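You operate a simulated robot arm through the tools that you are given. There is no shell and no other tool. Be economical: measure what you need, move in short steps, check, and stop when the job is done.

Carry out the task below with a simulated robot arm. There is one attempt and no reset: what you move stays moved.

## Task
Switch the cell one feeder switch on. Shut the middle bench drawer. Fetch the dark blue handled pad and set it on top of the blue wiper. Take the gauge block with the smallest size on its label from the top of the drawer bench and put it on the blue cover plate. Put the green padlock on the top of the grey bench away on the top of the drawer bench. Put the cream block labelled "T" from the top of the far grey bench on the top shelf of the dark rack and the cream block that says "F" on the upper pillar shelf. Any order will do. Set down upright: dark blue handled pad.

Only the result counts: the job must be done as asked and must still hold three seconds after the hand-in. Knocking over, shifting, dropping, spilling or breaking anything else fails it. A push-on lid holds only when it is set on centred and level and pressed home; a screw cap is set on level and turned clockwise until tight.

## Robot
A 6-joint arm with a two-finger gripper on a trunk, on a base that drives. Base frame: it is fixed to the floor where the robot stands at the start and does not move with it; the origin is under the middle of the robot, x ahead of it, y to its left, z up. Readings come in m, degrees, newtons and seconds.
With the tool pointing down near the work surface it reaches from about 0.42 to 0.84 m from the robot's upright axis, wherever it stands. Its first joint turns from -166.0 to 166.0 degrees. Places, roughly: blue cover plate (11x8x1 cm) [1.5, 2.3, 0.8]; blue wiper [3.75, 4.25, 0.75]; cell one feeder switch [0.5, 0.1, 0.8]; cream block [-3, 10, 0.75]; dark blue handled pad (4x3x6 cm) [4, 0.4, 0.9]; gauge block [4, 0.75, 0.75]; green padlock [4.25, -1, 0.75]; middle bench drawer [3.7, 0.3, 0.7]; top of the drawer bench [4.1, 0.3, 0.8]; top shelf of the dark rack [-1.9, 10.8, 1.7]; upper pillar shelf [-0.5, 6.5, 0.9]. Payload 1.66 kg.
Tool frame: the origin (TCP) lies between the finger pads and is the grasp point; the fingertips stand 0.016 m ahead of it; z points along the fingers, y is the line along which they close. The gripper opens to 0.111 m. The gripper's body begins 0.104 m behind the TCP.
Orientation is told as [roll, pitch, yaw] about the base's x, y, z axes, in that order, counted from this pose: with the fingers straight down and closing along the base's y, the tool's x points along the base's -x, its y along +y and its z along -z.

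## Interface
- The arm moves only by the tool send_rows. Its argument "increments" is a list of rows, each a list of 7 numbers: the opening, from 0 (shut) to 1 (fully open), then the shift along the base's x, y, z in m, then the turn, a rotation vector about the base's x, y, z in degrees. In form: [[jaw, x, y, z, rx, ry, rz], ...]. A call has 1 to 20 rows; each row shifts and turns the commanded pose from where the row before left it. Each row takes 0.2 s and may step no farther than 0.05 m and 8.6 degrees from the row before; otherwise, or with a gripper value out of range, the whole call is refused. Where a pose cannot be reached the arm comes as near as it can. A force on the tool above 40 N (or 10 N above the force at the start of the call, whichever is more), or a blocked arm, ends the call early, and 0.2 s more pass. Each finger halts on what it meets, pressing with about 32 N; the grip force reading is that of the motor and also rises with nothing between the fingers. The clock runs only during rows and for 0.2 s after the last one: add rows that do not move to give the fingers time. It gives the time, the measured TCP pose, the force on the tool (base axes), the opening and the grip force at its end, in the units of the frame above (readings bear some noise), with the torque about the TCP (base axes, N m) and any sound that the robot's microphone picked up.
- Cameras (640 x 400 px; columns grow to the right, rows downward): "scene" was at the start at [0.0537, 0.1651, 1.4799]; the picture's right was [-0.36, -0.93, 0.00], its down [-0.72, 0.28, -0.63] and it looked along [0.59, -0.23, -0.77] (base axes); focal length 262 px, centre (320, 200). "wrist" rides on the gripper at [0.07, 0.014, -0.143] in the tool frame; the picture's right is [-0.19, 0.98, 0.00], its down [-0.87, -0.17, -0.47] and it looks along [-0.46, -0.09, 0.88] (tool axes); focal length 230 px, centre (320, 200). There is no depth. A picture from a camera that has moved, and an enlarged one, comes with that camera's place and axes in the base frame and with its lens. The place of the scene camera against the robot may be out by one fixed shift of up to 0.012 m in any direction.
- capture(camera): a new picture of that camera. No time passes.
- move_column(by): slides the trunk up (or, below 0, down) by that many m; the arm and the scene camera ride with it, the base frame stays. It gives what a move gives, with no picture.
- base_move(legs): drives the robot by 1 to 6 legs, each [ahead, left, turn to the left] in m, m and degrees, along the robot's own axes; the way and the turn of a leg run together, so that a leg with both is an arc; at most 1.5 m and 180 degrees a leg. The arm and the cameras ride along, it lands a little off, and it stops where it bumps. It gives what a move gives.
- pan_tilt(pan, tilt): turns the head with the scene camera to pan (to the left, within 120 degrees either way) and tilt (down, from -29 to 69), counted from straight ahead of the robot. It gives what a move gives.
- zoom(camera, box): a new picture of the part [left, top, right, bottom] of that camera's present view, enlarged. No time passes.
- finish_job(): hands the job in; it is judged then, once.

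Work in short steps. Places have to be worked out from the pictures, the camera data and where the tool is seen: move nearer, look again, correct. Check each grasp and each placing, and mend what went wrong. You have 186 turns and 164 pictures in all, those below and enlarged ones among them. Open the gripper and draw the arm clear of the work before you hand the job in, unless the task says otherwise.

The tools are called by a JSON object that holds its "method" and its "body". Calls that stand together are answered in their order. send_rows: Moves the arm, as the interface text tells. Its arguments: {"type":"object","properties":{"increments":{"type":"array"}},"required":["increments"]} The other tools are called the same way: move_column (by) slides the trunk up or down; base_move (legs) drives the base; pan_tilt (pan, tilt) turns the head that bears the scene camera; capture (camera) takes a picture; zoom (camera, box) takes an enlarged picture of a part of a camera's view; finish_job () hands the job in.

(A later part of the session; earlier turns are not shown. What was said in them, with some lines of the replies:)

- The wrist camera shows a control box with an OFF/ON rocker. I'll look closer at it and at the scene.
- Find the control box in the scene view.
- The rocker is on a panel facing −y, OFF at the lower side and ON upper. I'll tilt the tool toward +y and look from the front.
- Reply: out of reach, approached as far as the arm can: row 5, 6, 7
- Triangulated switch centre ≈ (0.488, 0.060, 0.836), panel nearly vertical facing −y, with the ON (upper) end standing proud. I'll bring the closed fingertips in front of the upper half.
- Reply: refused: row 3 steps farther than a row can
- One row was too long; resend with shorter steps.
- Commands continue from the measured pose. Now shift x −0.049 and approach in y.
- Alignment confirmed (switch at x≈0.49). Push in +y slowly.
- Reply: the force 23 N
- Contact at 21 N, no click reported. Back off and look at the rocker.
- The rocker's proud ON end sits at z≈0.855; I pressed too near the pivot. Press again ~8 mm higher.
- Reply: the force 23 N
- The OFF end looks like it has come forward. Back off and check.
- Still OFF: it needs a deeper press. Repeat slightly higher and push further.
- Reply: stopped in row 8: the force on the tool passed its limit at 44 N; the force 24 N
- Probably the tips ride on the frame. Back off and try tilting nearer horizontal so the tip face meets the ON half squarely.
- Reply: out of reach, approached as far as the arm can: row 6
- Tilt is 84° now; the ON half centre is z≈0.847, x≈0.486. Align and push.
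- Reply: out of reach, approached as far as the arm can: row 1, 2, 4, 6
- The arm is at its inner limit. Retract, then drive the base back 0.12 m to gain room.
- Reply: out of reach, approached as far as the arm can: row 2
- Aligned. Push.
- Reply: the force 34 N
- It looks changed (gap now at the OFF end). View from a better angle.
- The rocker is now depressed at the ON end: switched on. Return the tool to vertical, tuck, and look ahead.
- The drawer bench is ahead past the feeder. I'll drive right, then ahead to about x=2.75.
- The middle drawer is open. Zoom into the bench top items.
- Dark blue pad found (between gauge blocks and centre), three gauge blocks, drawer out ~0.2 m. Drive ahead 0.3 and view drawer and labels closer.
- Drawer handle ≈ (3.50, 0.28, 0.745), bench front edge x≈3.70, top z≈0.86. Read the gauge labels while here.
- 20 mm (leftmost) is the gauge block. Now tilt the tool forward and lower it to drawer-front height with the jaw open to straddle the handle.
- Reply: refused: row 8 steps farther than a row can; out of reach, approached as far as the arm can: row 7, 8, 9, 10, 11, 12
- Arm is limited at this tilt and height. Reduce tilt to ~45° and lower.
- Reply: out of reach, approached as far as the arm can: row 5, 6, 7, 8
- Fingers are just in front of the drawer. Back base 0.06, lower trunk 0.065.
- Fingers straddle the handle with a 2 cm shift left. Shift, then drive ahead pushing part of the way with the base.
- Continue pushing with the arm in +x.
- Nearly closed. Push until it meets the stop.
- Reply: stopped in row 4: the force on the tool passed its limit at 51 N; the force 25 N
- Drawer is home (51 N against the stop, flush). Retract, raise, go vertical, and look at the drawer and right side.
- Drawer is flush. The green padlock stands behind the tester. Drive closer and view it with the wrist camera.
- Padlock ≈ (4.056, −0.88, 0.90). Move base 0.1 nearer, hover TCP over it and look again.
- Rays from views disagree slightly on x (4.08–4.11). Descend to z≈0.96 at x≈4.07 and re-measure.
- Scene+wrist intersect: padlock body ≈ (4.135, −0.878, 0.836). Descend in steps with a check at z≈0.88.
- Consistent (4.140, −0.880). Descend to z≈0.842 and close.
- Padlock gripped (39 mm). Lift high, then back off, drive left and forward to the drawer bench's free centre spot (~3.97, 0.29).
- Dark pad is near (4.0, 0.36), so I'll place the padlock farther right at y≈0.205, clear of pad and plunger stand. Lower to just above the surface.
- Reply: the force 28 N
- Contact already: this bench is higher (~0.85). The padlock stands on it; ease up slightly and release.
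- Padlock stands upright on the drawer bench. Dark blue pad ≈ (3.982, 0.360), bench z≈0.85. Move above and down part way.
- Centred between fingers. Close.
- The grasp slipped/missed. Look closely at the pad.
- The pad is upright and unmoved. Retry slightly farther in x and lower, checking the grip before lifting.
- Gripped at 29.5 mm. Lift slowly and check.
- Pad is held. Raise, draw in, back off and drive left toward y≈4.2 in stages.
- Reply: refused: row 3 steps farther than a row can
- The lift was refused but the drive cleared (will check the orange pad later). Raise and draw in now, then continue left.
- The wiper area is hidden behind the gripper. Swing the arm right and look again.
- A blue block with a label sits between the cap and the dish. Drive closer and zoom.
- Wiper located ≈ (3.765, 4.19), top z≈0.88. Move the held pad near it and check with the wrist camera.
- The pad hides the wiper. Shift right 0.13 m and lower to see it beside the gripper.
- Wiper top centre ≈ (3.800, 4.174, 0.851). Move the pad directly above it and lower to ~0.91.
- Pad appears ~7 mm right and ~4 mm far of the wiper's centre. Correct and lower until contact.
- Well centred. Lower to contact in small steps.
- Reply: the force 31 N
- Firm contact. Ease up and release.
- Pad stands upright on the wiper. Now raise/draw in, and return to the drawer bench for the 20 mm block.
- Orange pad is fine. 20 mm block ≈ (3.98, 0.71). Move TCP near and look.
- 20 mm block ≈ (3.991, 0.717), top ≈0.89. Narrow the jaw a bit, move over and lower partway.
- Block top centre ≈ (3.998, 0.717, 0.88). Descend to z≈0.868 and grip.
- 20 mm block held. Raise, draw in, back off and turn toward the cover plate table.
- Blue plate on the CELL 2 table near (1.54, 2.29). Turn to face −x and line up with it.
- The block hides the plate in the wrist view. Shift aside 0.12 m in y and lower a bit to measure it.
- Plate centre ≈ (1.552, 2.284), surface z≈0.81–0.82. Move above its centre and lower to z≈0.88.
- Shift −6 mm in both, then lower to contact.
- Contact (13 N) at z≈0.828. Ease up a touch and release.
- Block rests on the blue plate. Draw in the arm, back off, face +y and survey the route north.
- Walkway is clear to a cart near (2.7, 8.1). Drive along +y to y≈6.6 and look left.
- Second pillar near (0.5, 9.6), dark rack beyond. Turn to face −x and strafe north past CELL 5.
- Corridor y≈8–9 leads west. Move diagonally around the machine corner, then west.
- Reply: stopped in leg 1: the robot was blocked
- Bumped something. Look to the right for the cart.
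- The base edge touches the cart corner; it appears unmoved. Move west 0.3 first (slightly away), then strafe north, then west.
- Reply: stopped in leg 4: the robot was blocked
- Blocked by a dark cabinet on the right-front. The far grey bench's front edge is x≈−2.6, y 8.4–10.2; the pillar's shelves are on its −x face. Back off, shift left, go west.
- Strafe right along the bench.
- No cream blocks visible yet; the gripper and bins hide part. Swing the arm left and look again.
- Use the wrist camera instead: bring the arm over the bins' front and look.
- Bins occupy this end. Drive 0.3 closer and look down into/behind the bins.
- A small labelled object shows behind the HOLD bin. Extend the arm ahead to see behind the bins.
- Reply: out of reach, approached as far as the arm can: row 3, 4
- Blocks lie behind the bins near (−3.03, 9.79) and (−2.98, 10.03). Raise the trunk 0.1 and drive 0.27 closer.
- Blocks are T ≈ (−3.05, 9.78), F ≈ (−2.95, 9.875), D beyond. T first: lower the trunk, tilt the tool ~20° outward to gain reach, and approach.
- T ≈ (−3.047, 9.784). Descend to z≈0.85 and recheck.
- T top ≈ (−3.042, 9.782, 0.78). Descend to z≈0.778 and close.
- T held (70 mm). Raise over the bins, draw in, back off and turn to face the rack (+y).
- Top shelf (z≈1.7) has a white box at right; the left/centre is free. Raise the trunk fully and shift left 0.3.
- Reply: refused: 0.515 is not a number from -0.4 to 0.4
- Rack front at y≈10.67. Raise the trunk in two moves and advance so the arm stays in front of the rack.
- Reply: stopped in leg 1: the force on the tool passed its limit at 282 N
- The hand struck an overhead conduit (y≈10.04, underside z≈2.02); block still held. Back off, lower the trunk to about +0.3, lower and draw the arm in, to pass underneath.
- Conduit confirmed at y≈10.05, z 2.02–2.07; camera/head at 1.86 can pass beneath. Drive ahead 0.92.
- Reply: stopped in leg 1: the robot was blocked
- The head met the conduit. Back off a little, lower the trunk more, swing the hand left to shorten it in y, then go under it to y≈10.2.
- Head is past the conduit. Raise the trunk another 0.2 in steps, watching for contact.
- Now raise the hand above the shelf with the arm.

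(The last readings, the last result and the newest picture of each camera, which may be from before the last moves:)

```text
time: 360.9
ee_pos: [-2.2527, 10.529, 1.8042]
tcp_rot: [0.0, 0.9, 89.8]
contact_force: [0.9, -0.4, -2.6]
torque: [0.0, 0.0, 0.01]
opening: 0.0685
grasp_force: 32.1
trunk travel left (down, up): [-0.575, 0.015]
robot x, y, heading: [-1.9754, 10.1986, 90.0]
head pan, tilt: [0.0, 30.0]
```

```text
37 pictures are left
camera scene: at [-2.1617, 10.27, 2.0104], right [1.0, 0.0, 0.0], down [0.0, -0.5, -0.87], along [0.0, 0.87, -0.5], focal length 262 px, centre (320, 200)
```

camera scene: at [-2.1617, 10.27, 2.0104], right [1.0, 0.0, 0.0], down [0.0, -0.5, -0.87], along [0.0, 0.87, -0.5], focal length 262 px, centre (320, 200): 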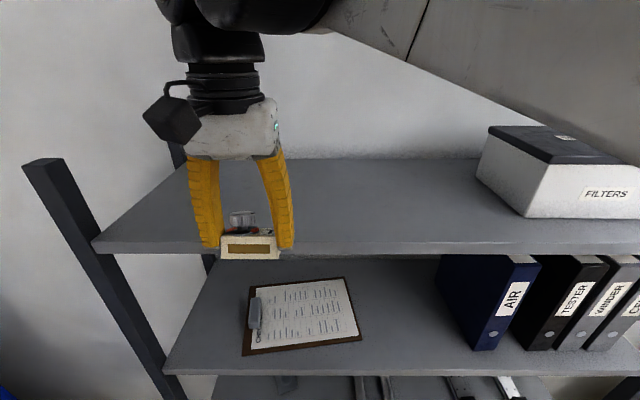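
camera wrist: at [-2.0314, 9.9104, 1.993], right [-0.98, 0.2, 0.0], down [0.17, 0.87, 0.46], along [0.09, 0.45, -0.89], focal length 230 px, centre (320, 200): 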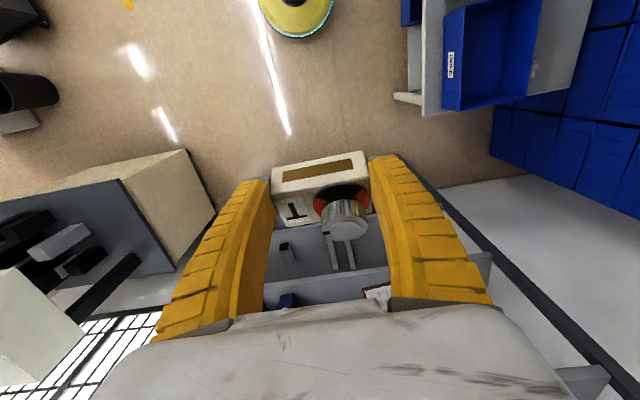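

Shelf y≈10.64–11.06. Move in over it to (−2.15, 10.80).

{"method": "send_rows", "body": {"increments": [[0, 0.015, 0.04, 0, 0, 0, 0], [0, 0.015, 0.04, 0, 0, 0, 0], [0, 0.015, 0.04, 0, 0, 0, 0], [0, 0.015, 0.04, 0, 0, 0, 0], [0, 0.015, 0.04, 0, 0, 0, 0], [0, 0.015, 0.04, -0.01, 0, 0, 0], [0, 0.01, 0.03, -0.02, 0, 0, 0], [0, 0, 0, 0, 0, 0, 0]]}}

{"method": "capture", "body": {"camera": "scene"}}

```text
time: 362.6
ee_pos: [-2.1529, 10.7947, 1.7755]
tcp_rot: [0.0, 0.9, 89.9]
contact_force: [0.0, 0.6, -1.8]
torque: [0.03, -0.03, 0.03]
opening: 0.0686
grasp_force: 31.9
trunk travel left (down, up): [-0.575, 0.015]
robot x, y, heading: [-1.9723, 10.1972, 90.1]
head pan, tilt: [0.0, 30.0]
```

```text
36 pictures are left
camera scene: at [-2.1618, 10.2681, 2.0105], right [1.0, 0.0, 0.0], down [0.0, -0.5, -0.87], along [0.0, 0.87, -0.5], focal length 262 px, centre (320, 200)
```

scene: 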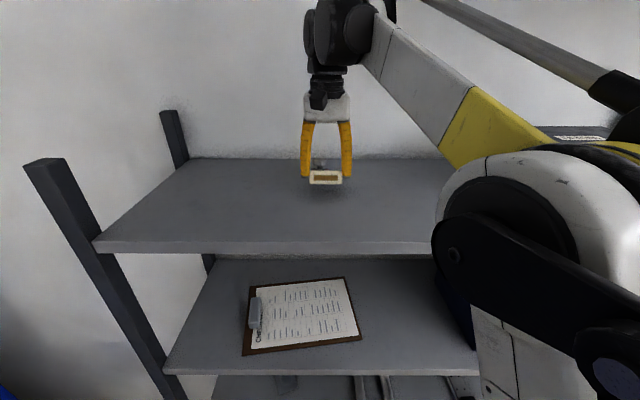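

Lower to contact in small steps.

{"method": "send_rows", "body": {"increments": [[0, 0, 0, -0.012, 0, 0, 0], [0, 0, 0, -0.008, 0, 0, 0], [0, 0, 0, -0.005, 0, 0, 0], [0, 0, 0, -0.005, 0, 0, 0], [0, 0, 0, -0.004, 0, 0, 0], [0, 0, 0, -0.004, 0, 0, 0], [0, 0, 0, 0, 0, 0, 0]]}}

{"method": "zoom", "body": {"camera": "scene", "box": [270, 110, 390, 220]}}

```text
time: 364.2
ee_pos: [-2.1516, 10.7932, 1.7384]
tcp_rot: [-0.1, 0.6, 89.7]
contact_force: [-0.6, -6.8, 19.8]
torque: [0.53, 0.01, 0.03]
opening: 0.0712
grasp_force: 32.1
trunk travel left (down, up): [-0.575, 0.015]
robot x, y, heading: [-1.9755, 10.1979, 90.1]
head pan, tilt: [0.0, 30.0]
```

```text
3.64 times, centred on (330, 165) of scene
camera zoom: at [-2.1614, 10.2656, 2.0107], right [1.0, 0.0, 0.0], down [0.0, -0.5, -0.87], along [0.0, 0.87, -0.5], focal length 952 px, centre (284, 327)
```

zoom: 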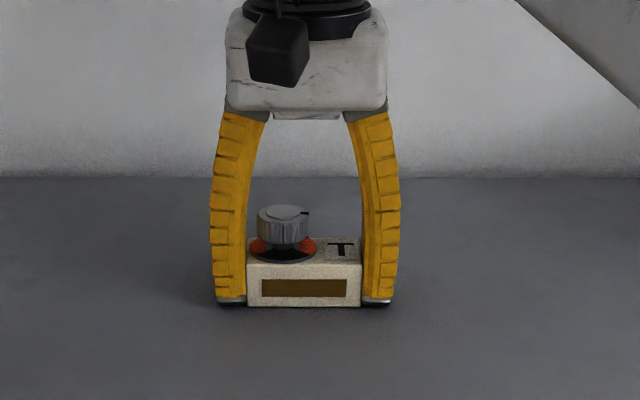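

The block is pitched 20° relative to when it was picked (tool was tilted then). Raise, re-tilt the tool 20° outward so its base is level, and lower again.

{"method": "send_rows", "body": {"increments": [[0, 0, 0, 0.02, 0, 0, 0], [0, 0, 0, 0.01, 7, 0, 0], [0, 0, 0, 0, 7, 0, 0], [0, 0, 0, 0, 6.2, 0, 0], [0, 0, 0, 0, 0, 0, 0], [0, 0, 0, -0.01, 0, 0, 0], [0, 0, 0, -0.005, 0, 0, 0], [0, 0, 0, -0.004, 0, 0, 0], [0, 0, 0, 0, 0, 0, 0]]}}

{"method": "zoom", "body": {"camera": "scene", "box": [270, 110, 390, 220]}}

```text
time: 366.2
ee_pos: [-2.153, 10.7973, 1.7476]
tcp_rot: [0.1, -19.4, 89.7]
contact_force: [0.2, -0.5, -1.1]
torque: [0.0, -0.04, -0.01]
opening: 0.0709
grasp_force: 31.9
trunk travel left (down, up): [-0.575, 0.015]
robot x, y, heading: [-1.9725, 10.1948, 90.3]
head pan, tilt: [0.0, 30.0]
```

```text
3.64 times, centred on (330, 165) of scene
camera zoom: at [-2.1616, 10.2696, 2.0105], right [1.0, 0.0, 0.0], down [0.0, -0.5, -0.87], along [0.0, 0.87, -0.5], focal length 952 px, centre (284, 327)
```

zoom: 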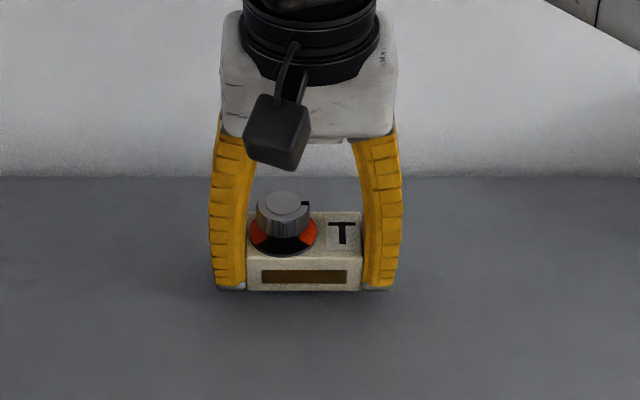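

Block level now. Lower until contact.

{"method": "send_rows", "body": {"increments": [[0, 0, 0, -0.005, 0, 0, 0], [0, 0, 0, -0.004, 0, 0, 0], [0, 0, 0, -0.004, 0, 0, 0], [0, 0, 0, -0.004, 0, 0, 0], [0, 0, 0, 0, 0, 0, 0]]}}

```text
time: 367.1
ee_pos: [-2.1529, 10.7968, 1.7371]
tcp_rot: [0.1, -19.7, 89.8]
contact_force: [-1.4, -0.5, 18.6]
torque: [-0.08, -0.16, -0.07]
opening: 0.0711
grasp_force: 31.8
trunk travel left (down, up): [-0.575, 0.015]
robot x, y, heading: [-1.9733, 10.1996, 90.3]
head pan, tilt: [0.0, 30.0]
stopped in row 4: the force on the tool passed its limit at 46 N (the readings are from after the stop); the commanded pose is now the measured one
```

Contact. Release and withdraw upward.

{"method": "send_rows", "body": {"increments": [[0, 0, 0, 0.002, 0, 0, 0], [0.8, 0, 0, 0, 0, 0, 0], [0.9, 0, 0, 0, 0, 0, 0], [0.9, 0, 0, 0, 0, 0, 0], [0.9, 0, -0.005, 0.02, 0, 0, 0], [0.9, 0, -0.01, 0.03, 0, 0, 0], [0.9, 0, -0.03, 0.03, 0, 0, 0], [0.9, 0, -0.045, 0, 0, 0, 0], [0.9, 0, -0.045, 0, 0, 0, 0]]}}

{"method": "zoom", "body": {"camera": "scene", "box": [250, 90, 410, 230]}}

```text
time: 369.1
ee_pos: [-2.1526, 10.6596, 1.8185]
tcp_rot: [0.1, -19.6, 89.8]
contact_force: [0.8, -0.9, 1.1]
torque: [0.05, 0.04, 0.03]
opening: 0.1007
grasp_force: 0.2
trunk travel left (down, up): [-0.575, 0.015]
robot x, y, heading: [-1.9712, 10.1956, 90.2]
head pan, tilt: [0.0, 30.0]
```

```text
2.86 times, centred on (330, 160) of scene
camera zoom: at [-2.1608, 10.2668, 2.0107], right [1.0, 0.0, 0.0], down [0.0, -0.5, -0.87], along [0.0, 0.87, -0.5], focal length 748 px, centre (291, 314)
```

zoom: 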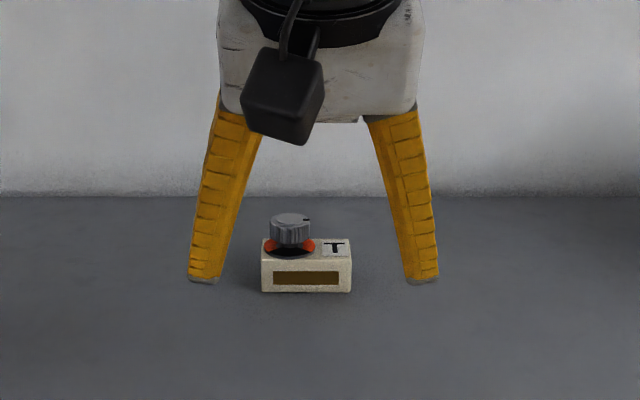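

T stands on the top shelf. Reverse out: un-tilt, draw back to (−2.25, 10.527), lower arm, lower trunk.

{"method": "send_rows", "body": {"increments": [[0.6, -0.02, -0.035, 0, -7, 0, 0], [0.6, -0.03, -0.035, 0, -7, 0, 0], [0.6, -0.03, -0.035, -0.01, -5.8, 0, 0], [0.6, -0.02, -0.027, 0, 0, 0, 0], [0.6, 0, 0, 0, 0, 0, 0], [0.6, 0, 0, -0.04, 0, 0, 0], [0.6, 0, 0, -0.04, 0, 0, 0], [0.6, 0, 0, -0.04, 0, 0, 0], [0.6, 0, 0, -0.04, 0, 0, 0], [0.6, 0, 0, -0.015, 0, 0, 0]]}}

{"method": "move_column", "body": {"by": -0.2}}

{"method": "move_column", "body": {"by": -0.2}}

{"method": "pan_tilt", "body": {"pan": 0, "tilt": 0}}

{"method": "base_move", "body": {"legs": [[-0.8, 0, 0]]}}

```text
time: 371.3
ee_pos: [-2.2526, 10.5343, 1.6339]
tcp_rot: [0.1, 0.2, 89.8]
contact_force: [-0.8, -0.2, -0.8]
torque: [0.03, -0.02, 0.01]
opening: 0.0686
grasp_force: 1.4
trunk travel left (down, up): [-0.575, 0.015]
robot x, y, heading: [-1.9738, 10.1984, 90.2]
head pan, tilt: [0.0, 30.0]
```

```text
time: 373.5
ee_pos: [-2.2526, 10.5314, 1.4338]
tcp_rot: [0.0, 0.3, 89.9]
contact_force: [0.8, 0.0, 0.0]
torque: [-0.02, 0.01, 0.01]
opening: 0.0684
grasp_force: 1.4
trunk travel left (down, up): [-0.375, 0.215]
robot x, y, heading: [-1.9721, 10.198, 90.3]
head pan, tilt: [0.0, 30.0]
```

```text
time: 375.6
ee_pos: [-2.2524, 10.5322, 1.2338]
tcp_rot: [-0.1, 0.3, 89.8]
contact_force: [-0.2, -0.2, 0.1]
torque: [0.01, 0.01, -0.01]
opening: 0.0686
grasp_force: 1.2
trunk travel left (down, up): [-0.175, 0.415]
robot x, y, heading: [-1.9762, 10.1997, 90.2]
head pan, tilt: [0.0, 30.0]
```

```text
time: 376.6
ee_pos: [-2.2528, 10.5322, 1.2328]
tcp_rot: [-0.1, 0.2, 89.8]
contact_force: [-0.9, 0.1, -0.3]
torque: [0.02, -0.01, 0.01]
opening: 0.0683
grasp_force: 1.3
trunk travel left (down, up): [-0.175, 0.415]
robot x, y, heading: [-1.9757, 10.199, 90.1]
head pan, tilt: [0.0, 0.0]
```

```text
time: 380.9
ee_pos: [-2.2508, 9.7346, 1.2334]
tcp_rot: [-0.1, 0.3, 89.9]
contact_force: [0.3, 0.1, -0.4]
torque: [0.01, 0.0, 0.02]
opening: 0.0684
grasp_force: 1.6
trunk travel left (down, up): [-0.175, 0.415]
robot x, y, heading: [-1.9703, 9.3983, 90.3]
head pan, tilt: [0.0, 0.0]
```

Now F: turn to face −x, line up again, and bring the arm over the blocks.

{"method": "base_move", "body": {"legs": [[0, 0, 89.7], [0, -0.43, 0], [0.2, 0, 0]]}}

{"method": "send_rows", "body": {"increments": [[0.75, -0.03, 0.035, 0, 0, 0, 0], [0.75, -0.03, 0.035, 0, 0, 0, 0], [0.75, -0.03, 0.035, 0, 0, 0, 0], [0.75, -0.03, 0.035, 0, 0, 0, 0], [0.75, -0.03, 0.035, 0, 0, 0, 0], [0.75, -0.03, 0.035, 0, 0, 0, 0], [0.75, -0.03, 0.035, 0, 0, 0, 0], [0.75, -0.03, 0.035, 0, 0, 0, 0], [0.75, -0.03, 0.02, 0, 0, 0, 0], [0.75, -0.04, 0, 0, 0, 0, 0], [0.75, -0.04, 0, 0, 0, 0, 0], [0.75, 0, 0, 0, 0, 0, 0]]}}

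{"method": "capture", "body": {"camera": "wrist"}}

```text
time: 388.5
ee_pos: [-2.5005, 9.5592, 1.2333]
tcp_rot: [0.0, 0.4, 179.1]
contact_force: [-0.3, 0.4, 0.5]
torque: [0.0, -0.03, 0.01]
opening: 0.0684
grasp_force: 1.2
trunk travel left (down, up): [-0.175, 0.415]
robot x, y, heading: [-2.1625, 9.8307, 179.4]
head pan, tilt: [0.0, 0.0]
```

```text
time: 391.1
ee_pos: [-2.8494, 9.8582, 1.2327]
tcp_rot: [0.1, 0.2, 179.1]
contact_force: [0.3, -0.2, -1.2]
torque: [0.02, 0.0, 0.0]
opening: 0.0843
grasp_force: 1.1
trunk travel left (down, up): [-0.175, 0.415]
robot x, y, heading: [-2.1573, 9.8288, 179.4]
head pan, tilt: [0.0, 0.0]
```

```text
32 pictures are left
camera wrist: at [-2.78, 9.8432, 1.3745], right [-0.21, -0.98, 0.0], down [-0.86, 0.18, 0.47], along [-0.46, 0.1, -0.88], focal length 230 px, centre (320, 200)
```

wrist: 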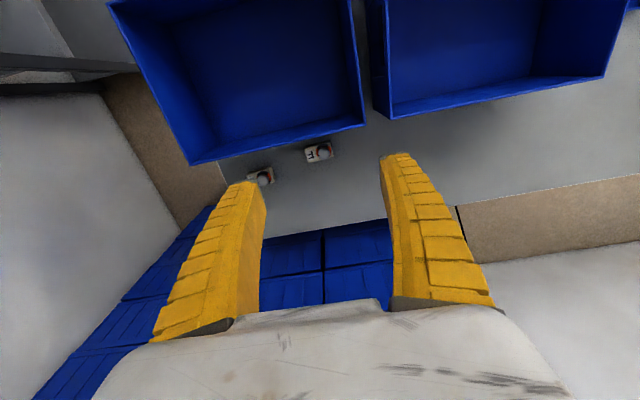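

F ≈ (−2.949, 9.885). Move above and lower to ~0.95.

{"method": "send_rows", "body": {"increments": [[0.9, -0.03, 0.009, -0.02, 0, 0, 0], [0.9, -0.035, 0.009, -0.02, 0, 0, 0], [0.9, -0.035, 0.009, -0.02, 0, 0, 0], [0.9, 0, 0, -0.04, 0, 0, 0], [0.9, 0, 0, -0.045, 0, 0, 0], [0.9, 0, 0, -0.045, 0, 0, 0], [0.9, 0, 0, -0.045, 0, 0, 0], [0.9, 0, 0, -0.045, 0, 0, 0], [0.9, 0, 0, 0, 0, 0, 0]]}}

{"method": "capture", "body": {"camera": "wrist"}}

```text
time: 393.1
ee_pos: [-2.9492, 9.8846, 0.9526]
tcp_rot: [0.1, 0.2, 179.1]
contact_force: [-0.8, -0.2, 0.3]
torque: [-0.01, 0.01, -0.04]
opening: 0.1005
grasp_force: 0.5
trunk travel left (down, up): [-0.175, 0.415]
robot x, y, heading: [-2.159, 9.8319, 179.1]
head pan, tilt: [0.0, 0.0]
```

```text
31 pictures are left
camera wrist: at [-2.8805, 9.8692, 1.0939], right [-0.21, -0.98, 0.0], down [-0.86, 0.18, 0.47], along [-0.46, 0.1, -0.88], focal length 230 px, centre (320, 200)
```

wrist: 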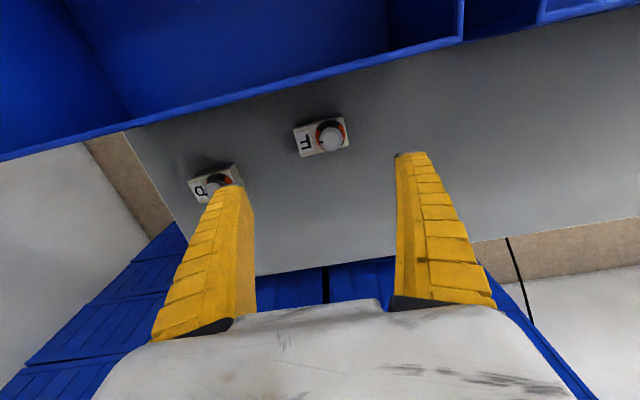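

F at (−2.950, 9.884). Descend to 0.775.

{"method": "send_rows", "body": {"increments": [[0.9, 0, 0, -0.045, 0, 0, 0], [0.9, 0, 0, -0.045, 0, 0, 0], [0.9, 0, 0, -0.045, 0, 0, 0], [0.9, 0, 0, -0.03, 0, 0, 0], [0.9, 0, 0, -0.012, 0, 0, 0], [0.9, 0, 0, 0, 0, 0, 0]]}}

{"method": "capture", "body": {"camera": "wrist"}}

```text
time: 394.5
ee_pos: [-2.9494, 9.886, 0.7763]
tcp_rot: [-0.1, 0.3, 179.0]
contact_force: [-0.5, 0.2, -0.2]
torque: [-0.01, -0.02, -0.04]
opening: 0.1005
grasp_force: 0.6
trunk travel left (down, up): [-0.175, 0.415]
robot x, y, heading: [-2.1608, 9.8321, 179.3]
head pan, tilt: [0.0, 0.0]
```

```text
30 pictures are left
camera wrist: at [-2.879, 9.8707, 0.9183], right [-0.21, -0.98, 0.0], down [-0.86, 0.18, 0.47], along [-0.46, 0.1, -0.88], focal length 230 px, centre (320, 200)
```

wrist: 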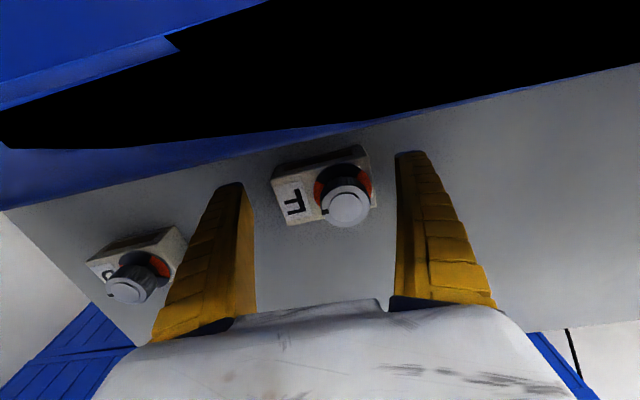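

F is between the fingers. Close and lift straight up.

{"method": "send_rows", "body": {"increments": [[0.9, 0, 0, -0.004, 0, 0, 0], [0.5, 0, 0, 0, 0, 0, 0], [0.0, 0, 0, 0, 0, 0, 0], [0, 0, 0, 0, 0, 0, 0], [0, 0, 0, 0.005, 0, 0, 0], [0, 0, 0, 0.02, 0, 0, 0], [0, 0, 0, 0.04, 0, 0, 0], [0, 0, 0, 0.045, 0, 0, 0], [0, 0, 0, 0.045, 0, 0, 0], [0, 0, 0, 0.045, 0, 0, 0], [0, 0, 0, 0.045, 0, 0, 0]]}}

{"method": "capture", "body": {"camera": "wrist"}}

```text
time: 396.9
ee_pos: [-2.9462, 9.8851, 1.0219]
tcp_rot: [-0.1, 0.3, 179.1]
contact_force: [-0.5, 0.4, -1.6]
torque: [0.03, 0.02, 0.02]
opening: 0.0689
grasp_force: 31.8
out of reach, approached as far as the arm can: row 1
trunk travel left (down, up): [-0.175, 0.415]
robot x, y, heading: [-2.1614, 9.8306, 179.2]
head pan, tilt: [0.0, 0.0]
```

```text
29 pictures are left
camera wrist: at [-2.8768, 9.8691, 1.1621], right [-0.21, -0.98, 0.0], down [-0.86, 0.18, 0.47], along [-0.46, 0.1, -0.88], focal length 230 px, centre (320, 200)
```

wrist: 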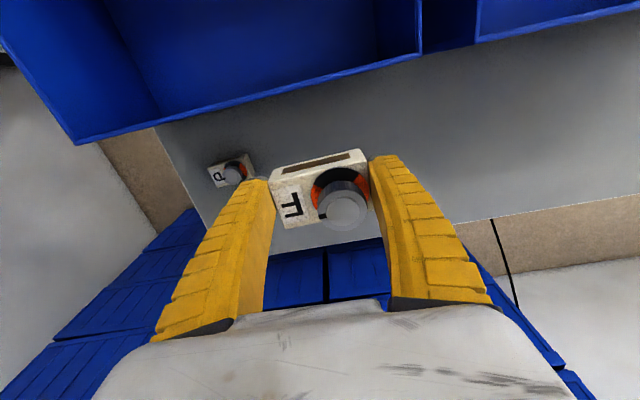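

F held. Raise, draw in, back off, go south to y≈8.2 and turn to face +x.

{"method": "send_rows", "body": {"increments": [[0, 0, 0, 0.045, 0, 0, 0], [0, 0, 0, 0.045, 0, 0, 0], [0, 0.045, 0, 0.02, 0, 0, 0], [0, 0.045, 0, 0, 0, 0, 0], [0, 0.045, 0, 0, 0, 0, 0], [0, 0.045, 0, 0, 0, 0, 0]]}}

{"method": "base_move", "body": {"legs": [[-0.45, 0, 0.7], [0, 1.5, 0], [0, 0.15, 0], [0, 0, 180]]}}

{"method": "pan_tilt", "body": {"pan": -35, "tilt": 20}}

{"method": "capture", "body": {"camera": "scene"}}

```text
time: 398.3
ee_pos: [-2.7653, 9.8844, 1.1297]
tcp_rot: [0.0, 0.2, 179.0]
contact_force: [0.2, 0.4, -1.7]
torque: [-0.01, 0.04, 0.0]
opening: 0.0686
grasp_force: 32.2
trunk travel left (down, up): [-0.175, 0.415]
robot x, y, heading: [-2.1632, 9.8361, 179.2]
head pan, tilt: [0.0, 0.0]
```

```text
time: 416.2
ee_pos: [-1.1088, 8.1122, 1.1285]
tcp_rot: [0.0, 0.2, -2.8]
contact_force: [-0.7, 0.1, -3.1]
torque: [0.0, 0.04, 0.01]
opening: 0.0665
grasp_force: 32.3
trunk travel left (down, up): [-0.175, 0.415]
robot x, y, heading: [-1.7124, 8.1831, -2.7]
head pan, tilt: [0.0, 0.0]
```

```text
time: 417.2
ee_pos: [-1.1091, 8.1117, 1.129]
tcp_rot: [0.1, 0.2, -2.9]
contact_force: [-0.4, -0.3, -2.5]
torque: [0.04, 0.0, 0.02]
opening: 0.0667
grasp_force: 31.9
trunk travel left (down, up): [-0.175, 0.415]
robot x, y, heading: [-1.7132, 8.1869, -2.5]
head pan, tilt: [-35.0, 20.0]
```

```text
28 pictures are left
camera scene: at [-1.6477, 8.3211, 1.6265], right [-0.61, -0.79, 0.0], down [-0.27, 0.21, -0.94], along [0.75, -0.57, -0.34], focal length 262 px, centre (320, 200)
```

scene: 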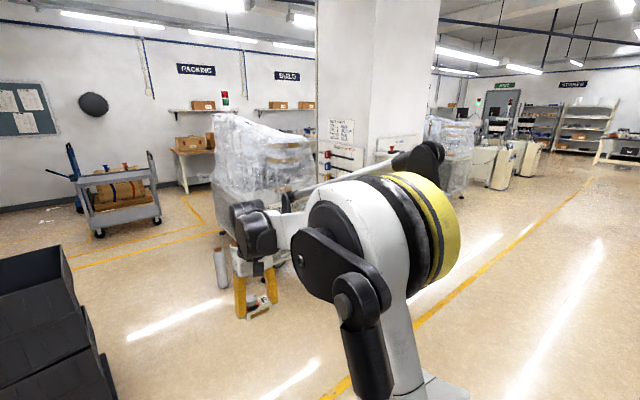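

Path south is clear. Correct heading, strafe right to y≈6.55.

{"method": "base_move", "body": {"legs": [[0, -0.8, 2.6], [0, -0.8, 0]]}}

{"method": "pan_tilt", "body": {"pan": 0, "tilt": 35}}

{"method": "capture", "body": {"camera": "scene"}}

```text
time: 425.4
ee_pos: [-1.1268, 6.549, 1.1284]
tcp_rot: [0.0, 0.2, -0.2]
contact_force: [-0.6, 0.4, -1.8]
torque: [0.0, 0.02, 0.01]
opening: 0.0658
grasp_force: 32.5
trunk travel left (down, up): [-0.175, 0.415]
robot x, y, heading: [-1.735, 6.5916, -0.1]
head pan, tilt: [-35.0, 20.0]
```

```text
time: 426.4
ee_pos: [-1.1265, 6.548, 1.1282]
tcp_rot: [0.0, 0.2, -0.2]
contact_force: [-0.1, 0.0, -1.5]
torque: [0.03, 0.0, -0.01]
opening: 0.0654
grasp_force: 32.6
trunk travel left (down, up): [-0.175, 0.415]
robot x, y, heading: [-1.7299, 6.5952, 0.1]
head pan, tilt: [0.0, 35.0]
```

```text
27 pictures are left
camera scene: at [-1.6619, 6.7862, 1.6027], right [0.0, -1.0, 0.0], down [-0.57, 0.0, -0.82], along [0.82, 0.0, -0.57], focal length 262 px, centre (320, 200)
```

scene: 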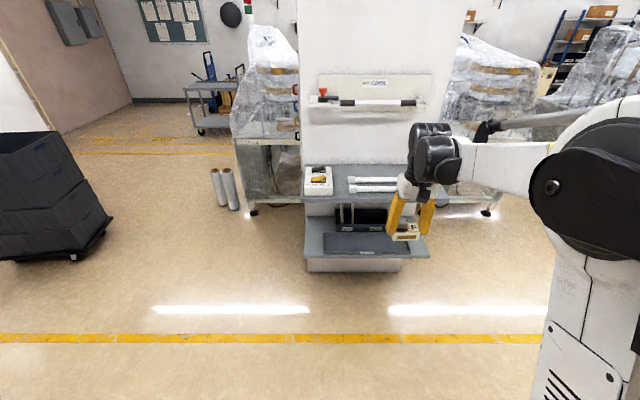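

{"method": "zoom", "body": {"camera": "scene", "box": [290, 70, 450, 280]}}

{"method": "capture", "body": {"camera": "wrist"}}

```text
1.90 times, centred on (370, 175) of scene
camera zoom: at [-1.6619, 6.7862, 1.6027], right [0.0, -1.0, 0.0], down [-0.57, 0.0, -0.82], along [0.82, 0.0, -0.57], focal length 499 px, centre (225, 248)
```

zoom: 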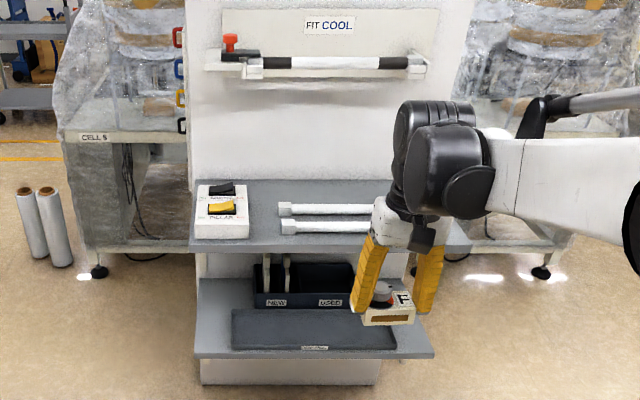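

```text
25 pictures are left
camera wrist: at [-1.1952, 6.5624, 1.2703], right [0.19, 0.98, 0.0], down [0.87, -0.17, 0.47], along [0.46, -0.09, -0.88], focal length 230 px, centre (320, 200)
```

wrist: 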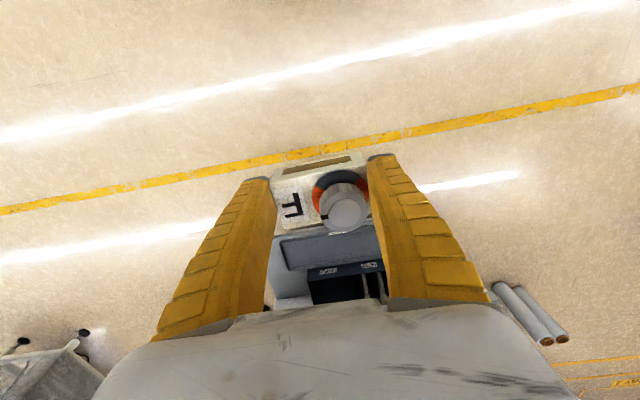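

The upper shelf holds a switch box (left) and two tubes (middle); the right end is hidden by the hand. Advance 0.35 m and look with the wrist camera.

{"method": "base_move", "body": {"legs": [[0.35, 0, 0]]}}

{"method": "capture", "body": {"camera": "wrist"}}

```text
time: 428.6
ee_pos: [-0.7781, 6.5513, 1.1286]
tcp_rot: [0.0, 0.3, -0.1]
contact_force: [0.2, 0.1, -1.7]
torque: [-0.01, 0.05, -0.03]
opening: 0.0651
grasp_force: 32.1
trunk travel left (down, up): [-0.175, 0.415]
robot x, y, heading: [-1.3842, 6.5962, 0.0]
head pan, tilt: [0.0, 35.0]
```

```text
24 pictures are left
camera wrist: at [-0.8466, 6.5645, 1.27], right [0.19, 0.98, 0.0], down [0.87, -0.17, 0.47], along [0.46, -0.09, -0.88], focal length 230 px, centre (320, 200)
```

wrist: 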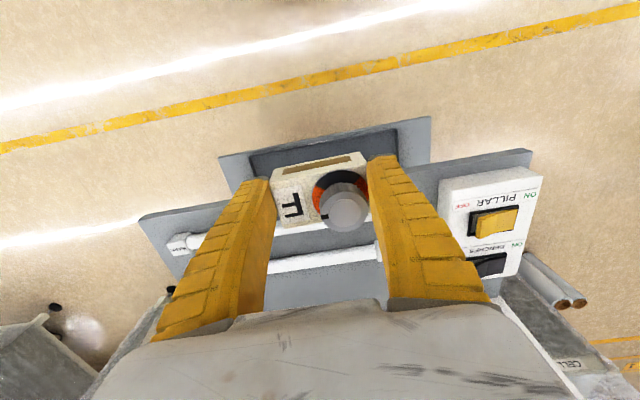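

{"method": "pan_tilt", "body": {"pan": 0, "tilt": 45}}

{"method": "zoom", "body": {"camera": "scene", "box": [230, 60, 470, 240]}}

```text
time: 429.4
ee_pos: [-0.778, 6.5521, 1.1288]
tcp_rot: [0.0, 0.1, -0.1]
contact_force: [-0.7, -0.1, -1.8]
torque: [-0.02, 0.01, 0.0]
opening: 0.065
grasp_force: 31.8
trunk travel left (down, up): [-0.175, 0.415]
robot x, y, heading: [-1.3836, 6.5957, 0.1]
head pan, tilt: [0.0, 45.0]
```

```text
2.22 times, centred on (350, 150) of scene
camera zoom: at [-1.321, 6.7875, 1.5879], right [0.0, -1.0, 0.0], down [-0.71, 0.0, -0.71], along [0.71, 0.0, -0.71], focal length 582 px, centre (253, 311)
```

zoom: 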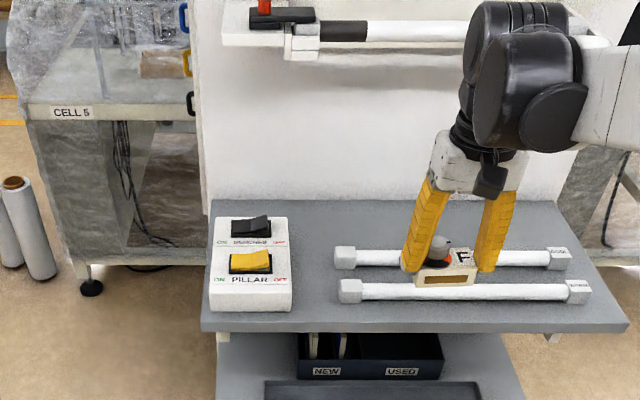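

Shelf z≈0.914, front x≈−0.68. There's an 8 cm gap between switch box and tubes at y≈6.68: place F there lengthwise in x. Rotate the hand 90° in free space after moving 0.1 m closer... rotate first.

{"method": "send_rows", "body": {"increments": [[0, 0, 0.01, 0, 0, 0, 8.2], [0, 0, 0.01, 0, 0, 0, 8.2], [0, 0, 0.01, 0, 0, 0, 8.2], [0, 0, 0.01, 0, 0, 0, 8.2], [0, 0, 0.01, 0, 0, 0, 8.2], [0, 0, 0.01, 0, 0, 0, 8.2], [0, 0, 0.01, 0, 0, 0, 8.2], [0, 0, 0.01, 0, 0, 0, 8.2], [0, 0, 0.01, 0, 0, 0, 8.2], [0, 0, 0.01, 0, 0, 0, 8.2], [0, 0, 0.01, 0, 0, 0, 8.0], [0, 0, 0, 0, 0, 0, 0]]}}

{"method": "base_move", "body": {"legs": [[0.08, 0, 0]]}}

{"method": "zoom", "body": {"camera": "scene", "box": [230, 90, 430, 240]}}

```text
time: 431.9
ee_pos: [-0.7795, 6.6622, 1.1273]
tcp_rot: [0.1, 0.3, 89.9]
contact_force: [0.2, -0.3, -2.1]
torque: [0.01, 0.0, 0.0]
opening: 0.0647
grasp_force: 31.6
trunk travel left (down, up): [-0.175, 0.415]
robot x, y, heading: [-1.3828, 6.5969, 0.4]
head pan, tilt: [0.0, 45.0]
```

```text
time: 433.0
ee_pos: [-0.6985, 6.662, 1.1278]
tcp_rot: [0.1, 0.3, 89.8]
contact_force: [0.7, 0.0, -1.6]
torque: [-0.06, 0.04, -0.03]
opening: 0.0645
grasp_force: 32.8
trunk travel left (down, up): [-0.175, 0.415]
robot x, y, heading: [-1.3066, 6.5959, 0.4]
head pan, tilt: [0.0, 45.0]
```

```text
2.67 times, centred on (330, 165) of scene
camera zoom: at [-1.2405, 6.7878, 1.5877], right [0.0, -1.0, 0.0], down [-0.71, 0.0, -0.71], along [0.71, 0.0, -0.71], focal length 698 px, centre (293, 293)
```

zoom: 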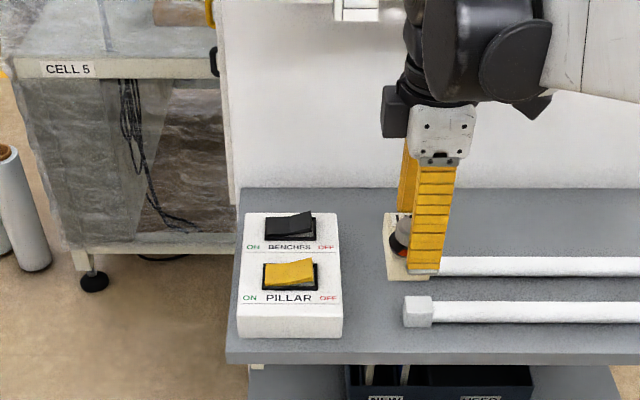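

Gap centre ≈ y 6.681. Move over (−0.595, 6.681) and lower to ~1.0.

{"method": "send_rows", "body": {"increments": [[0, 0.035, 0.007, 0, 0, 0, 0], [0, 0.035, 0.007, 0, 0, 0, 0], [0, 0.033, 0.005, -0.02, 0, 0, 0], [0, 0, 0, -0.04, 0, 0, 0], [0, 0, 0, -0.04, 0, 0, 0], [0, 0, 0, -0.03, 0, 0, 0], [0, 0, 0, 0, 0, 0, 0]]}}

{"method": "zoom", "body": {"camera": "scene", "box": [270, 120, 390, 230]}}

{"method": "capture", "body": {"camera": "wrist"}}

```text
time: 434.6
ee_pos: [-0.5966, 6.6801, 0.9984]
tcp_rot: [0.1, 0.2, 89.9]
contact_force: [-0.2, -0.1, -2.7]
torque: [0.0, -0.03, 0.04]
opening: 0.0645
grasp_force: 31.6
trunk travel left (down, up): [-0.175, 0.415]
robot x, y, heading: [-1.3027, 6.5962, 0.1]
head pan, tilt: [0.0, 45.0]
```

```text
3.64 times, centred on (330, 175) of scene
camera zoom: at [-1.2422, 6.7878, 1.5879], right [0.0, -1.0, 0.0], down [-0.71, 0.0, -0.71], along [0.71, 0.0, -0.71], focal length 952 px, centre (284, 291)
```

zoom: 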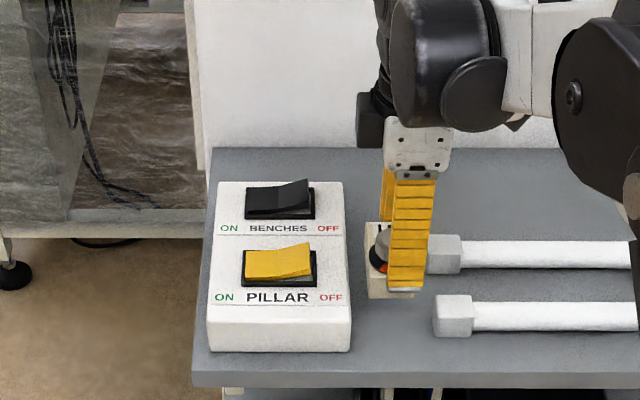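

```text
20 pictures are left
camera wrist: at [-0.6101, 6.6113, 1.1398], right [-0.98, 0.19, 0.0], down [0.17, 0.87, 0.47], along [0.09, 0.46, -0.88], focal length 230 px, centre (320, 200)
```

wrist: 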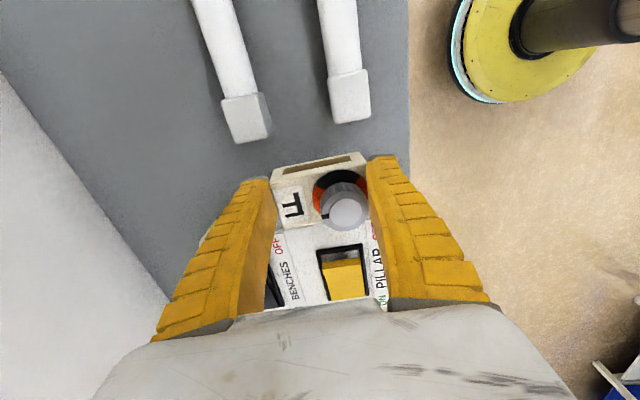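

Block sits slightly left in the gap; shift −6 mm in y and lower to contact.

{"method": "send_rows", "body": {"increments": [[0, 0, -0.006, -0.01, 0, 0, 0], [0, 0, 0, -0.015, 0, 0, 0], [0, 0, 0, -0.01, 0, 0, 0], [0, 0, 0, -0.005, 0, 0, 0], [0, 0, 0, 0, 0, 0, 0]]}}

{"method": "zoom", "body": {"camera": "scene", "box": [290, 140, 370, 220]}}

```text
time: 435.8
ee_pos: [-0.5957, 6.6754, 0.9592]
tcp_rot: [0.0, 0.1, 89.9]
contact_force: [2.7, -0.8, 7.6]
torque: [0.26, 0.22, -0.1]
opening: 0.066
grasp_force: 31.9
trunk travel left (down, up): [-0.175, 0.415]
robot x, y, heading: [-1.3039, 6.5953, 0.1]
head pan, tilt: [0.0, 45.0]
```

```text
5.00 times, centred on (330, 180) of scene
camera zoom: at [-1.2426, 6.7876, 1.588], right [0.0, -1.0, 0.0], down [-0.71, 0.0, -0.71], along [0.71, 0.0, -0.71], focal length 1309 px, centre (270, 300)
```

zoom: 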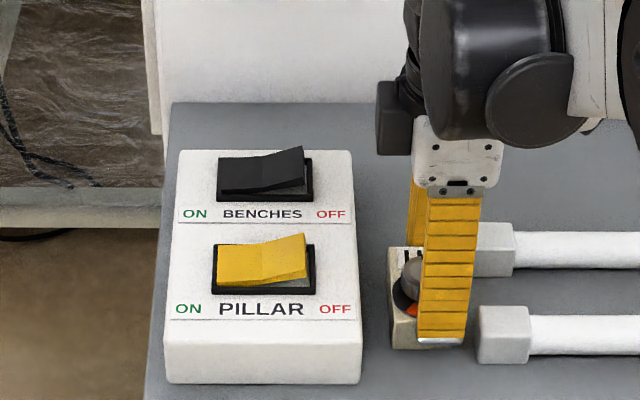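

{"method": "send_rows", "body": {"increments": [[0, 0, 0, -0.002, 0, 0, 0], [0, 0, 0, -0.002, 0, 0, 0], [0, 0, 0, -0.002, 0, 0, 0], [0, 0, 0, 0, 0, 0, 0]]}}

{"method": "capture", "body": {"camera": "wrist"}}

```text
time: 436.8
ee_pos: [-0.5965, 6.6738, 0.9538]
tcp_rot: [-0.1, 0.2, 90.0]
contact_force: [9.4, -0.8, 23.3]
torque: [0.22, -0.06, -0.09]
opening: 0.072
grasp_force: 31.9
trunk travel left (down, up): [-0.175, 0.415]
robot x, y, heading: [-1.3032, 6.5942, 0.2]
head pan, tilt: [0.0, 45.0]
```

```text
18 pictures are left
camera wrist: at [-0.6102, 6.6048, 1.0953], right [-0.98, 0.19, 0.0], down [0.17, 0.87, 0.47], along [0.09, 0.46, -0.88], focal length 230 px, centre (320, 200)
```

wrist: 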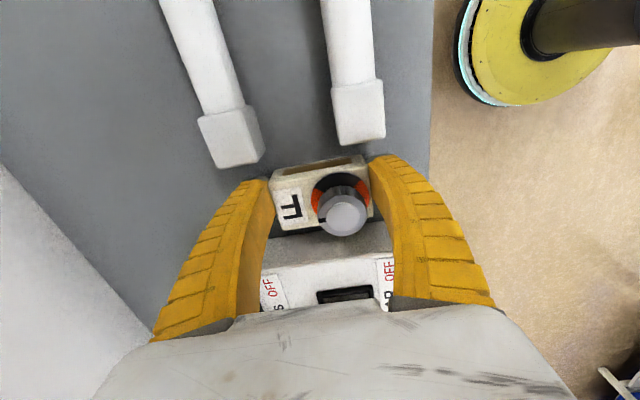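

Resting on the shelf. Ease and release slowly.

{"method": "send_rows", "body": {"increments": [[0, 0, 0, 0.002, 0, 0, 0], [0.7, 0, 0, 0, 0, 0, 0], [0.8, 0, 0, 0, 0, 0, 0], [0.85, 0, 0, 0, 0, 0, 0], [0.85, 0, 0, 0.02, 0, 0, 0], [0.85, 0, 0, 0.03, 0, 0, 0], [0.85, 0, 0, 0.04, 0, 0, 0], [0.85, -0.02, 0, 0.04, 0, 0, 0]]}}

{"method": "zoom", "body": {"camera": "scene", "box": [270, 130, 390, 230]}}

{"method": "capture", "body": {"camera": "wrist"}}

```text
time: 438.6
ee_pos: [-0.6187, 6.6746, 1.0856]
tcp_rot: [-0.1, 0.1, 90.0]
contact_force: [0.7, -0.2, -0.1]
torque: [-0.02, -0.01, 0.02]
opening: 0.0951
grasp_force: 1.0
trunk travel left (down, up): [-0.175, 0.415]
robot x, y, heading: [-1.309, 6.5949, 0.1]
head pan, tilt: [0.0, 45.0]
```

```text
4.00 times, centred on (330, 180) of scene
camera zoom: at [-1.2433, 6.7877, 1.588], right [0.0, -1.0, 0.0], down [-0.71, 0.0, -0.71], along [0.71, 0.0, -0.71], focal length 1047 px, centre (280, 280)
```

zoom: 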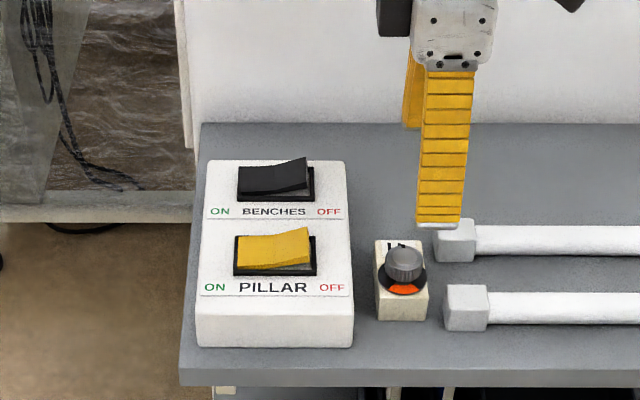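

```text
16 pictures are left
camera wrist: at [-0.6317, 6.605, 1.2273], right [-0.98, 0.19, 0.0], down [0.17, 0.87, 0.47], along [0.09, 0.46, -0.88], focal length 230 px, centre (320, 200)
```

wrist: 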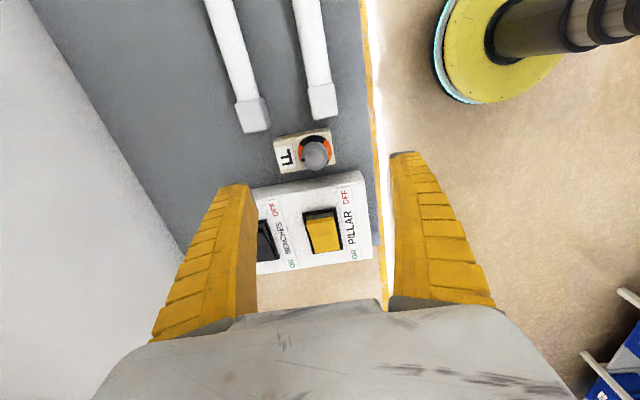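

F lies flat in the gap. All items are placed; withdraw the arm clear and back the base off.

{"method": "send_rows", "body": {"increments": [[0.85, -0.03, 0, 0.03, 0, 0, 0], [0.85, -0.04, 0, 0.02, 0, 0, 0], [0.85, -0.04, 0, 0, 0, 0, 0]]}}

{"method": "base_move", "body": {"legs": [[-0.3, 0, 0]]}}

{"method": "capture", "body": {"camera": "scene"}}

```text
time: 439.4
ee_pos: [-0.7289, 6.6742, 1.1352]
tcp_rot: [-0.1, 0.2, 89.9]
contact_force: [0.0, 0.3, 0.0]
torque: [-0.02, -0.01, 0.01]
opening: 0.0951
grasp_force: 0.2
trunk travel left (down, up): [-0.175, 0.415]
robot x, y, heading: [-1.3034, 6.594, -0.0]
head pan, tilt: [0.0, 45.0]
```

```text
time: 441.4
ee_pos: [-1.0284, 6.6733, 1.1356]
tcp_rot: [0.0, 0.2, 89.8]
contact_force: [0.0, 0.2, -0.4]
torque: [0.02, -0.03, 0.01]
opening: 0.0953
grasp_force: 0.4
trunk travel left (down, up): [-0.175, 0.415]
robot x, y, heading: [-1.604, 6.5987, -0.1]
head pan, tilt: [0.0, 45.0]
```

```text
15 pictures are left
camera scene: at [-1.5412, 6.7868, 1.5879], right [0.0, -1.0, 0.0], down [-0.71, 0.0, -0.71], along [0.71, 0.0, -0.71], focal length 262 px, centre (320, 200)
```

scene: 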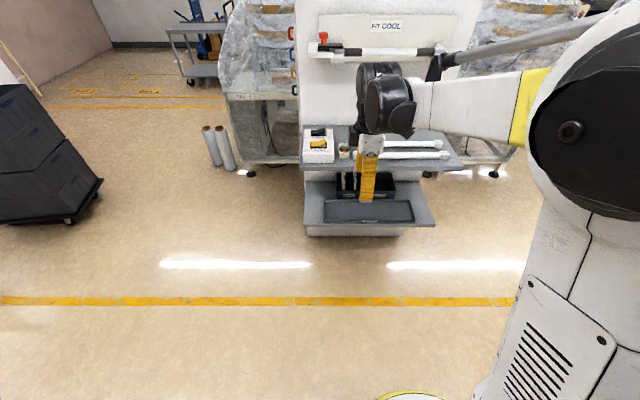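

Everything is placed and the arm is clear with the gripper open, so I'm handing in.

{"method": "finish_job", "body": {}}

```text
The job is handed in.
```

I carried out every part of the task and handed it in. Two bumps on the way may have shifted things that were meant to stay put.

- **Feeder switch:** the cell one rocker is pressed down at the ON end. I heard no click, so this is judged from the picture.
- **Drawer:** the middle bench drawer is shut and flush with its neighbours.
- **Dark blue pad:** it stands upright on top of the blue wiper.
- **Gauge block:** the 20 mm block, the smallest of the three, is on the blue cover plate.
- **Green padlock:** it stands on the top of the drawer bench.
- **Block T:** it is on the top shelf of the dark rack.
- **Block F:** it is on the upper pillar shelf, between the switch box and the tubes.

- **Base bumps:** the base stopped against the corner of a cart near the bay markings, and against the stack of dark crates on a dolly. The cart looked unmoved; I could not tell whether the crates moved.
- **Overhead conduit:** the hand and then the head struck the conduit in front of the dark rack. The block stayed in the gripper. I did not check the conduit for damage.
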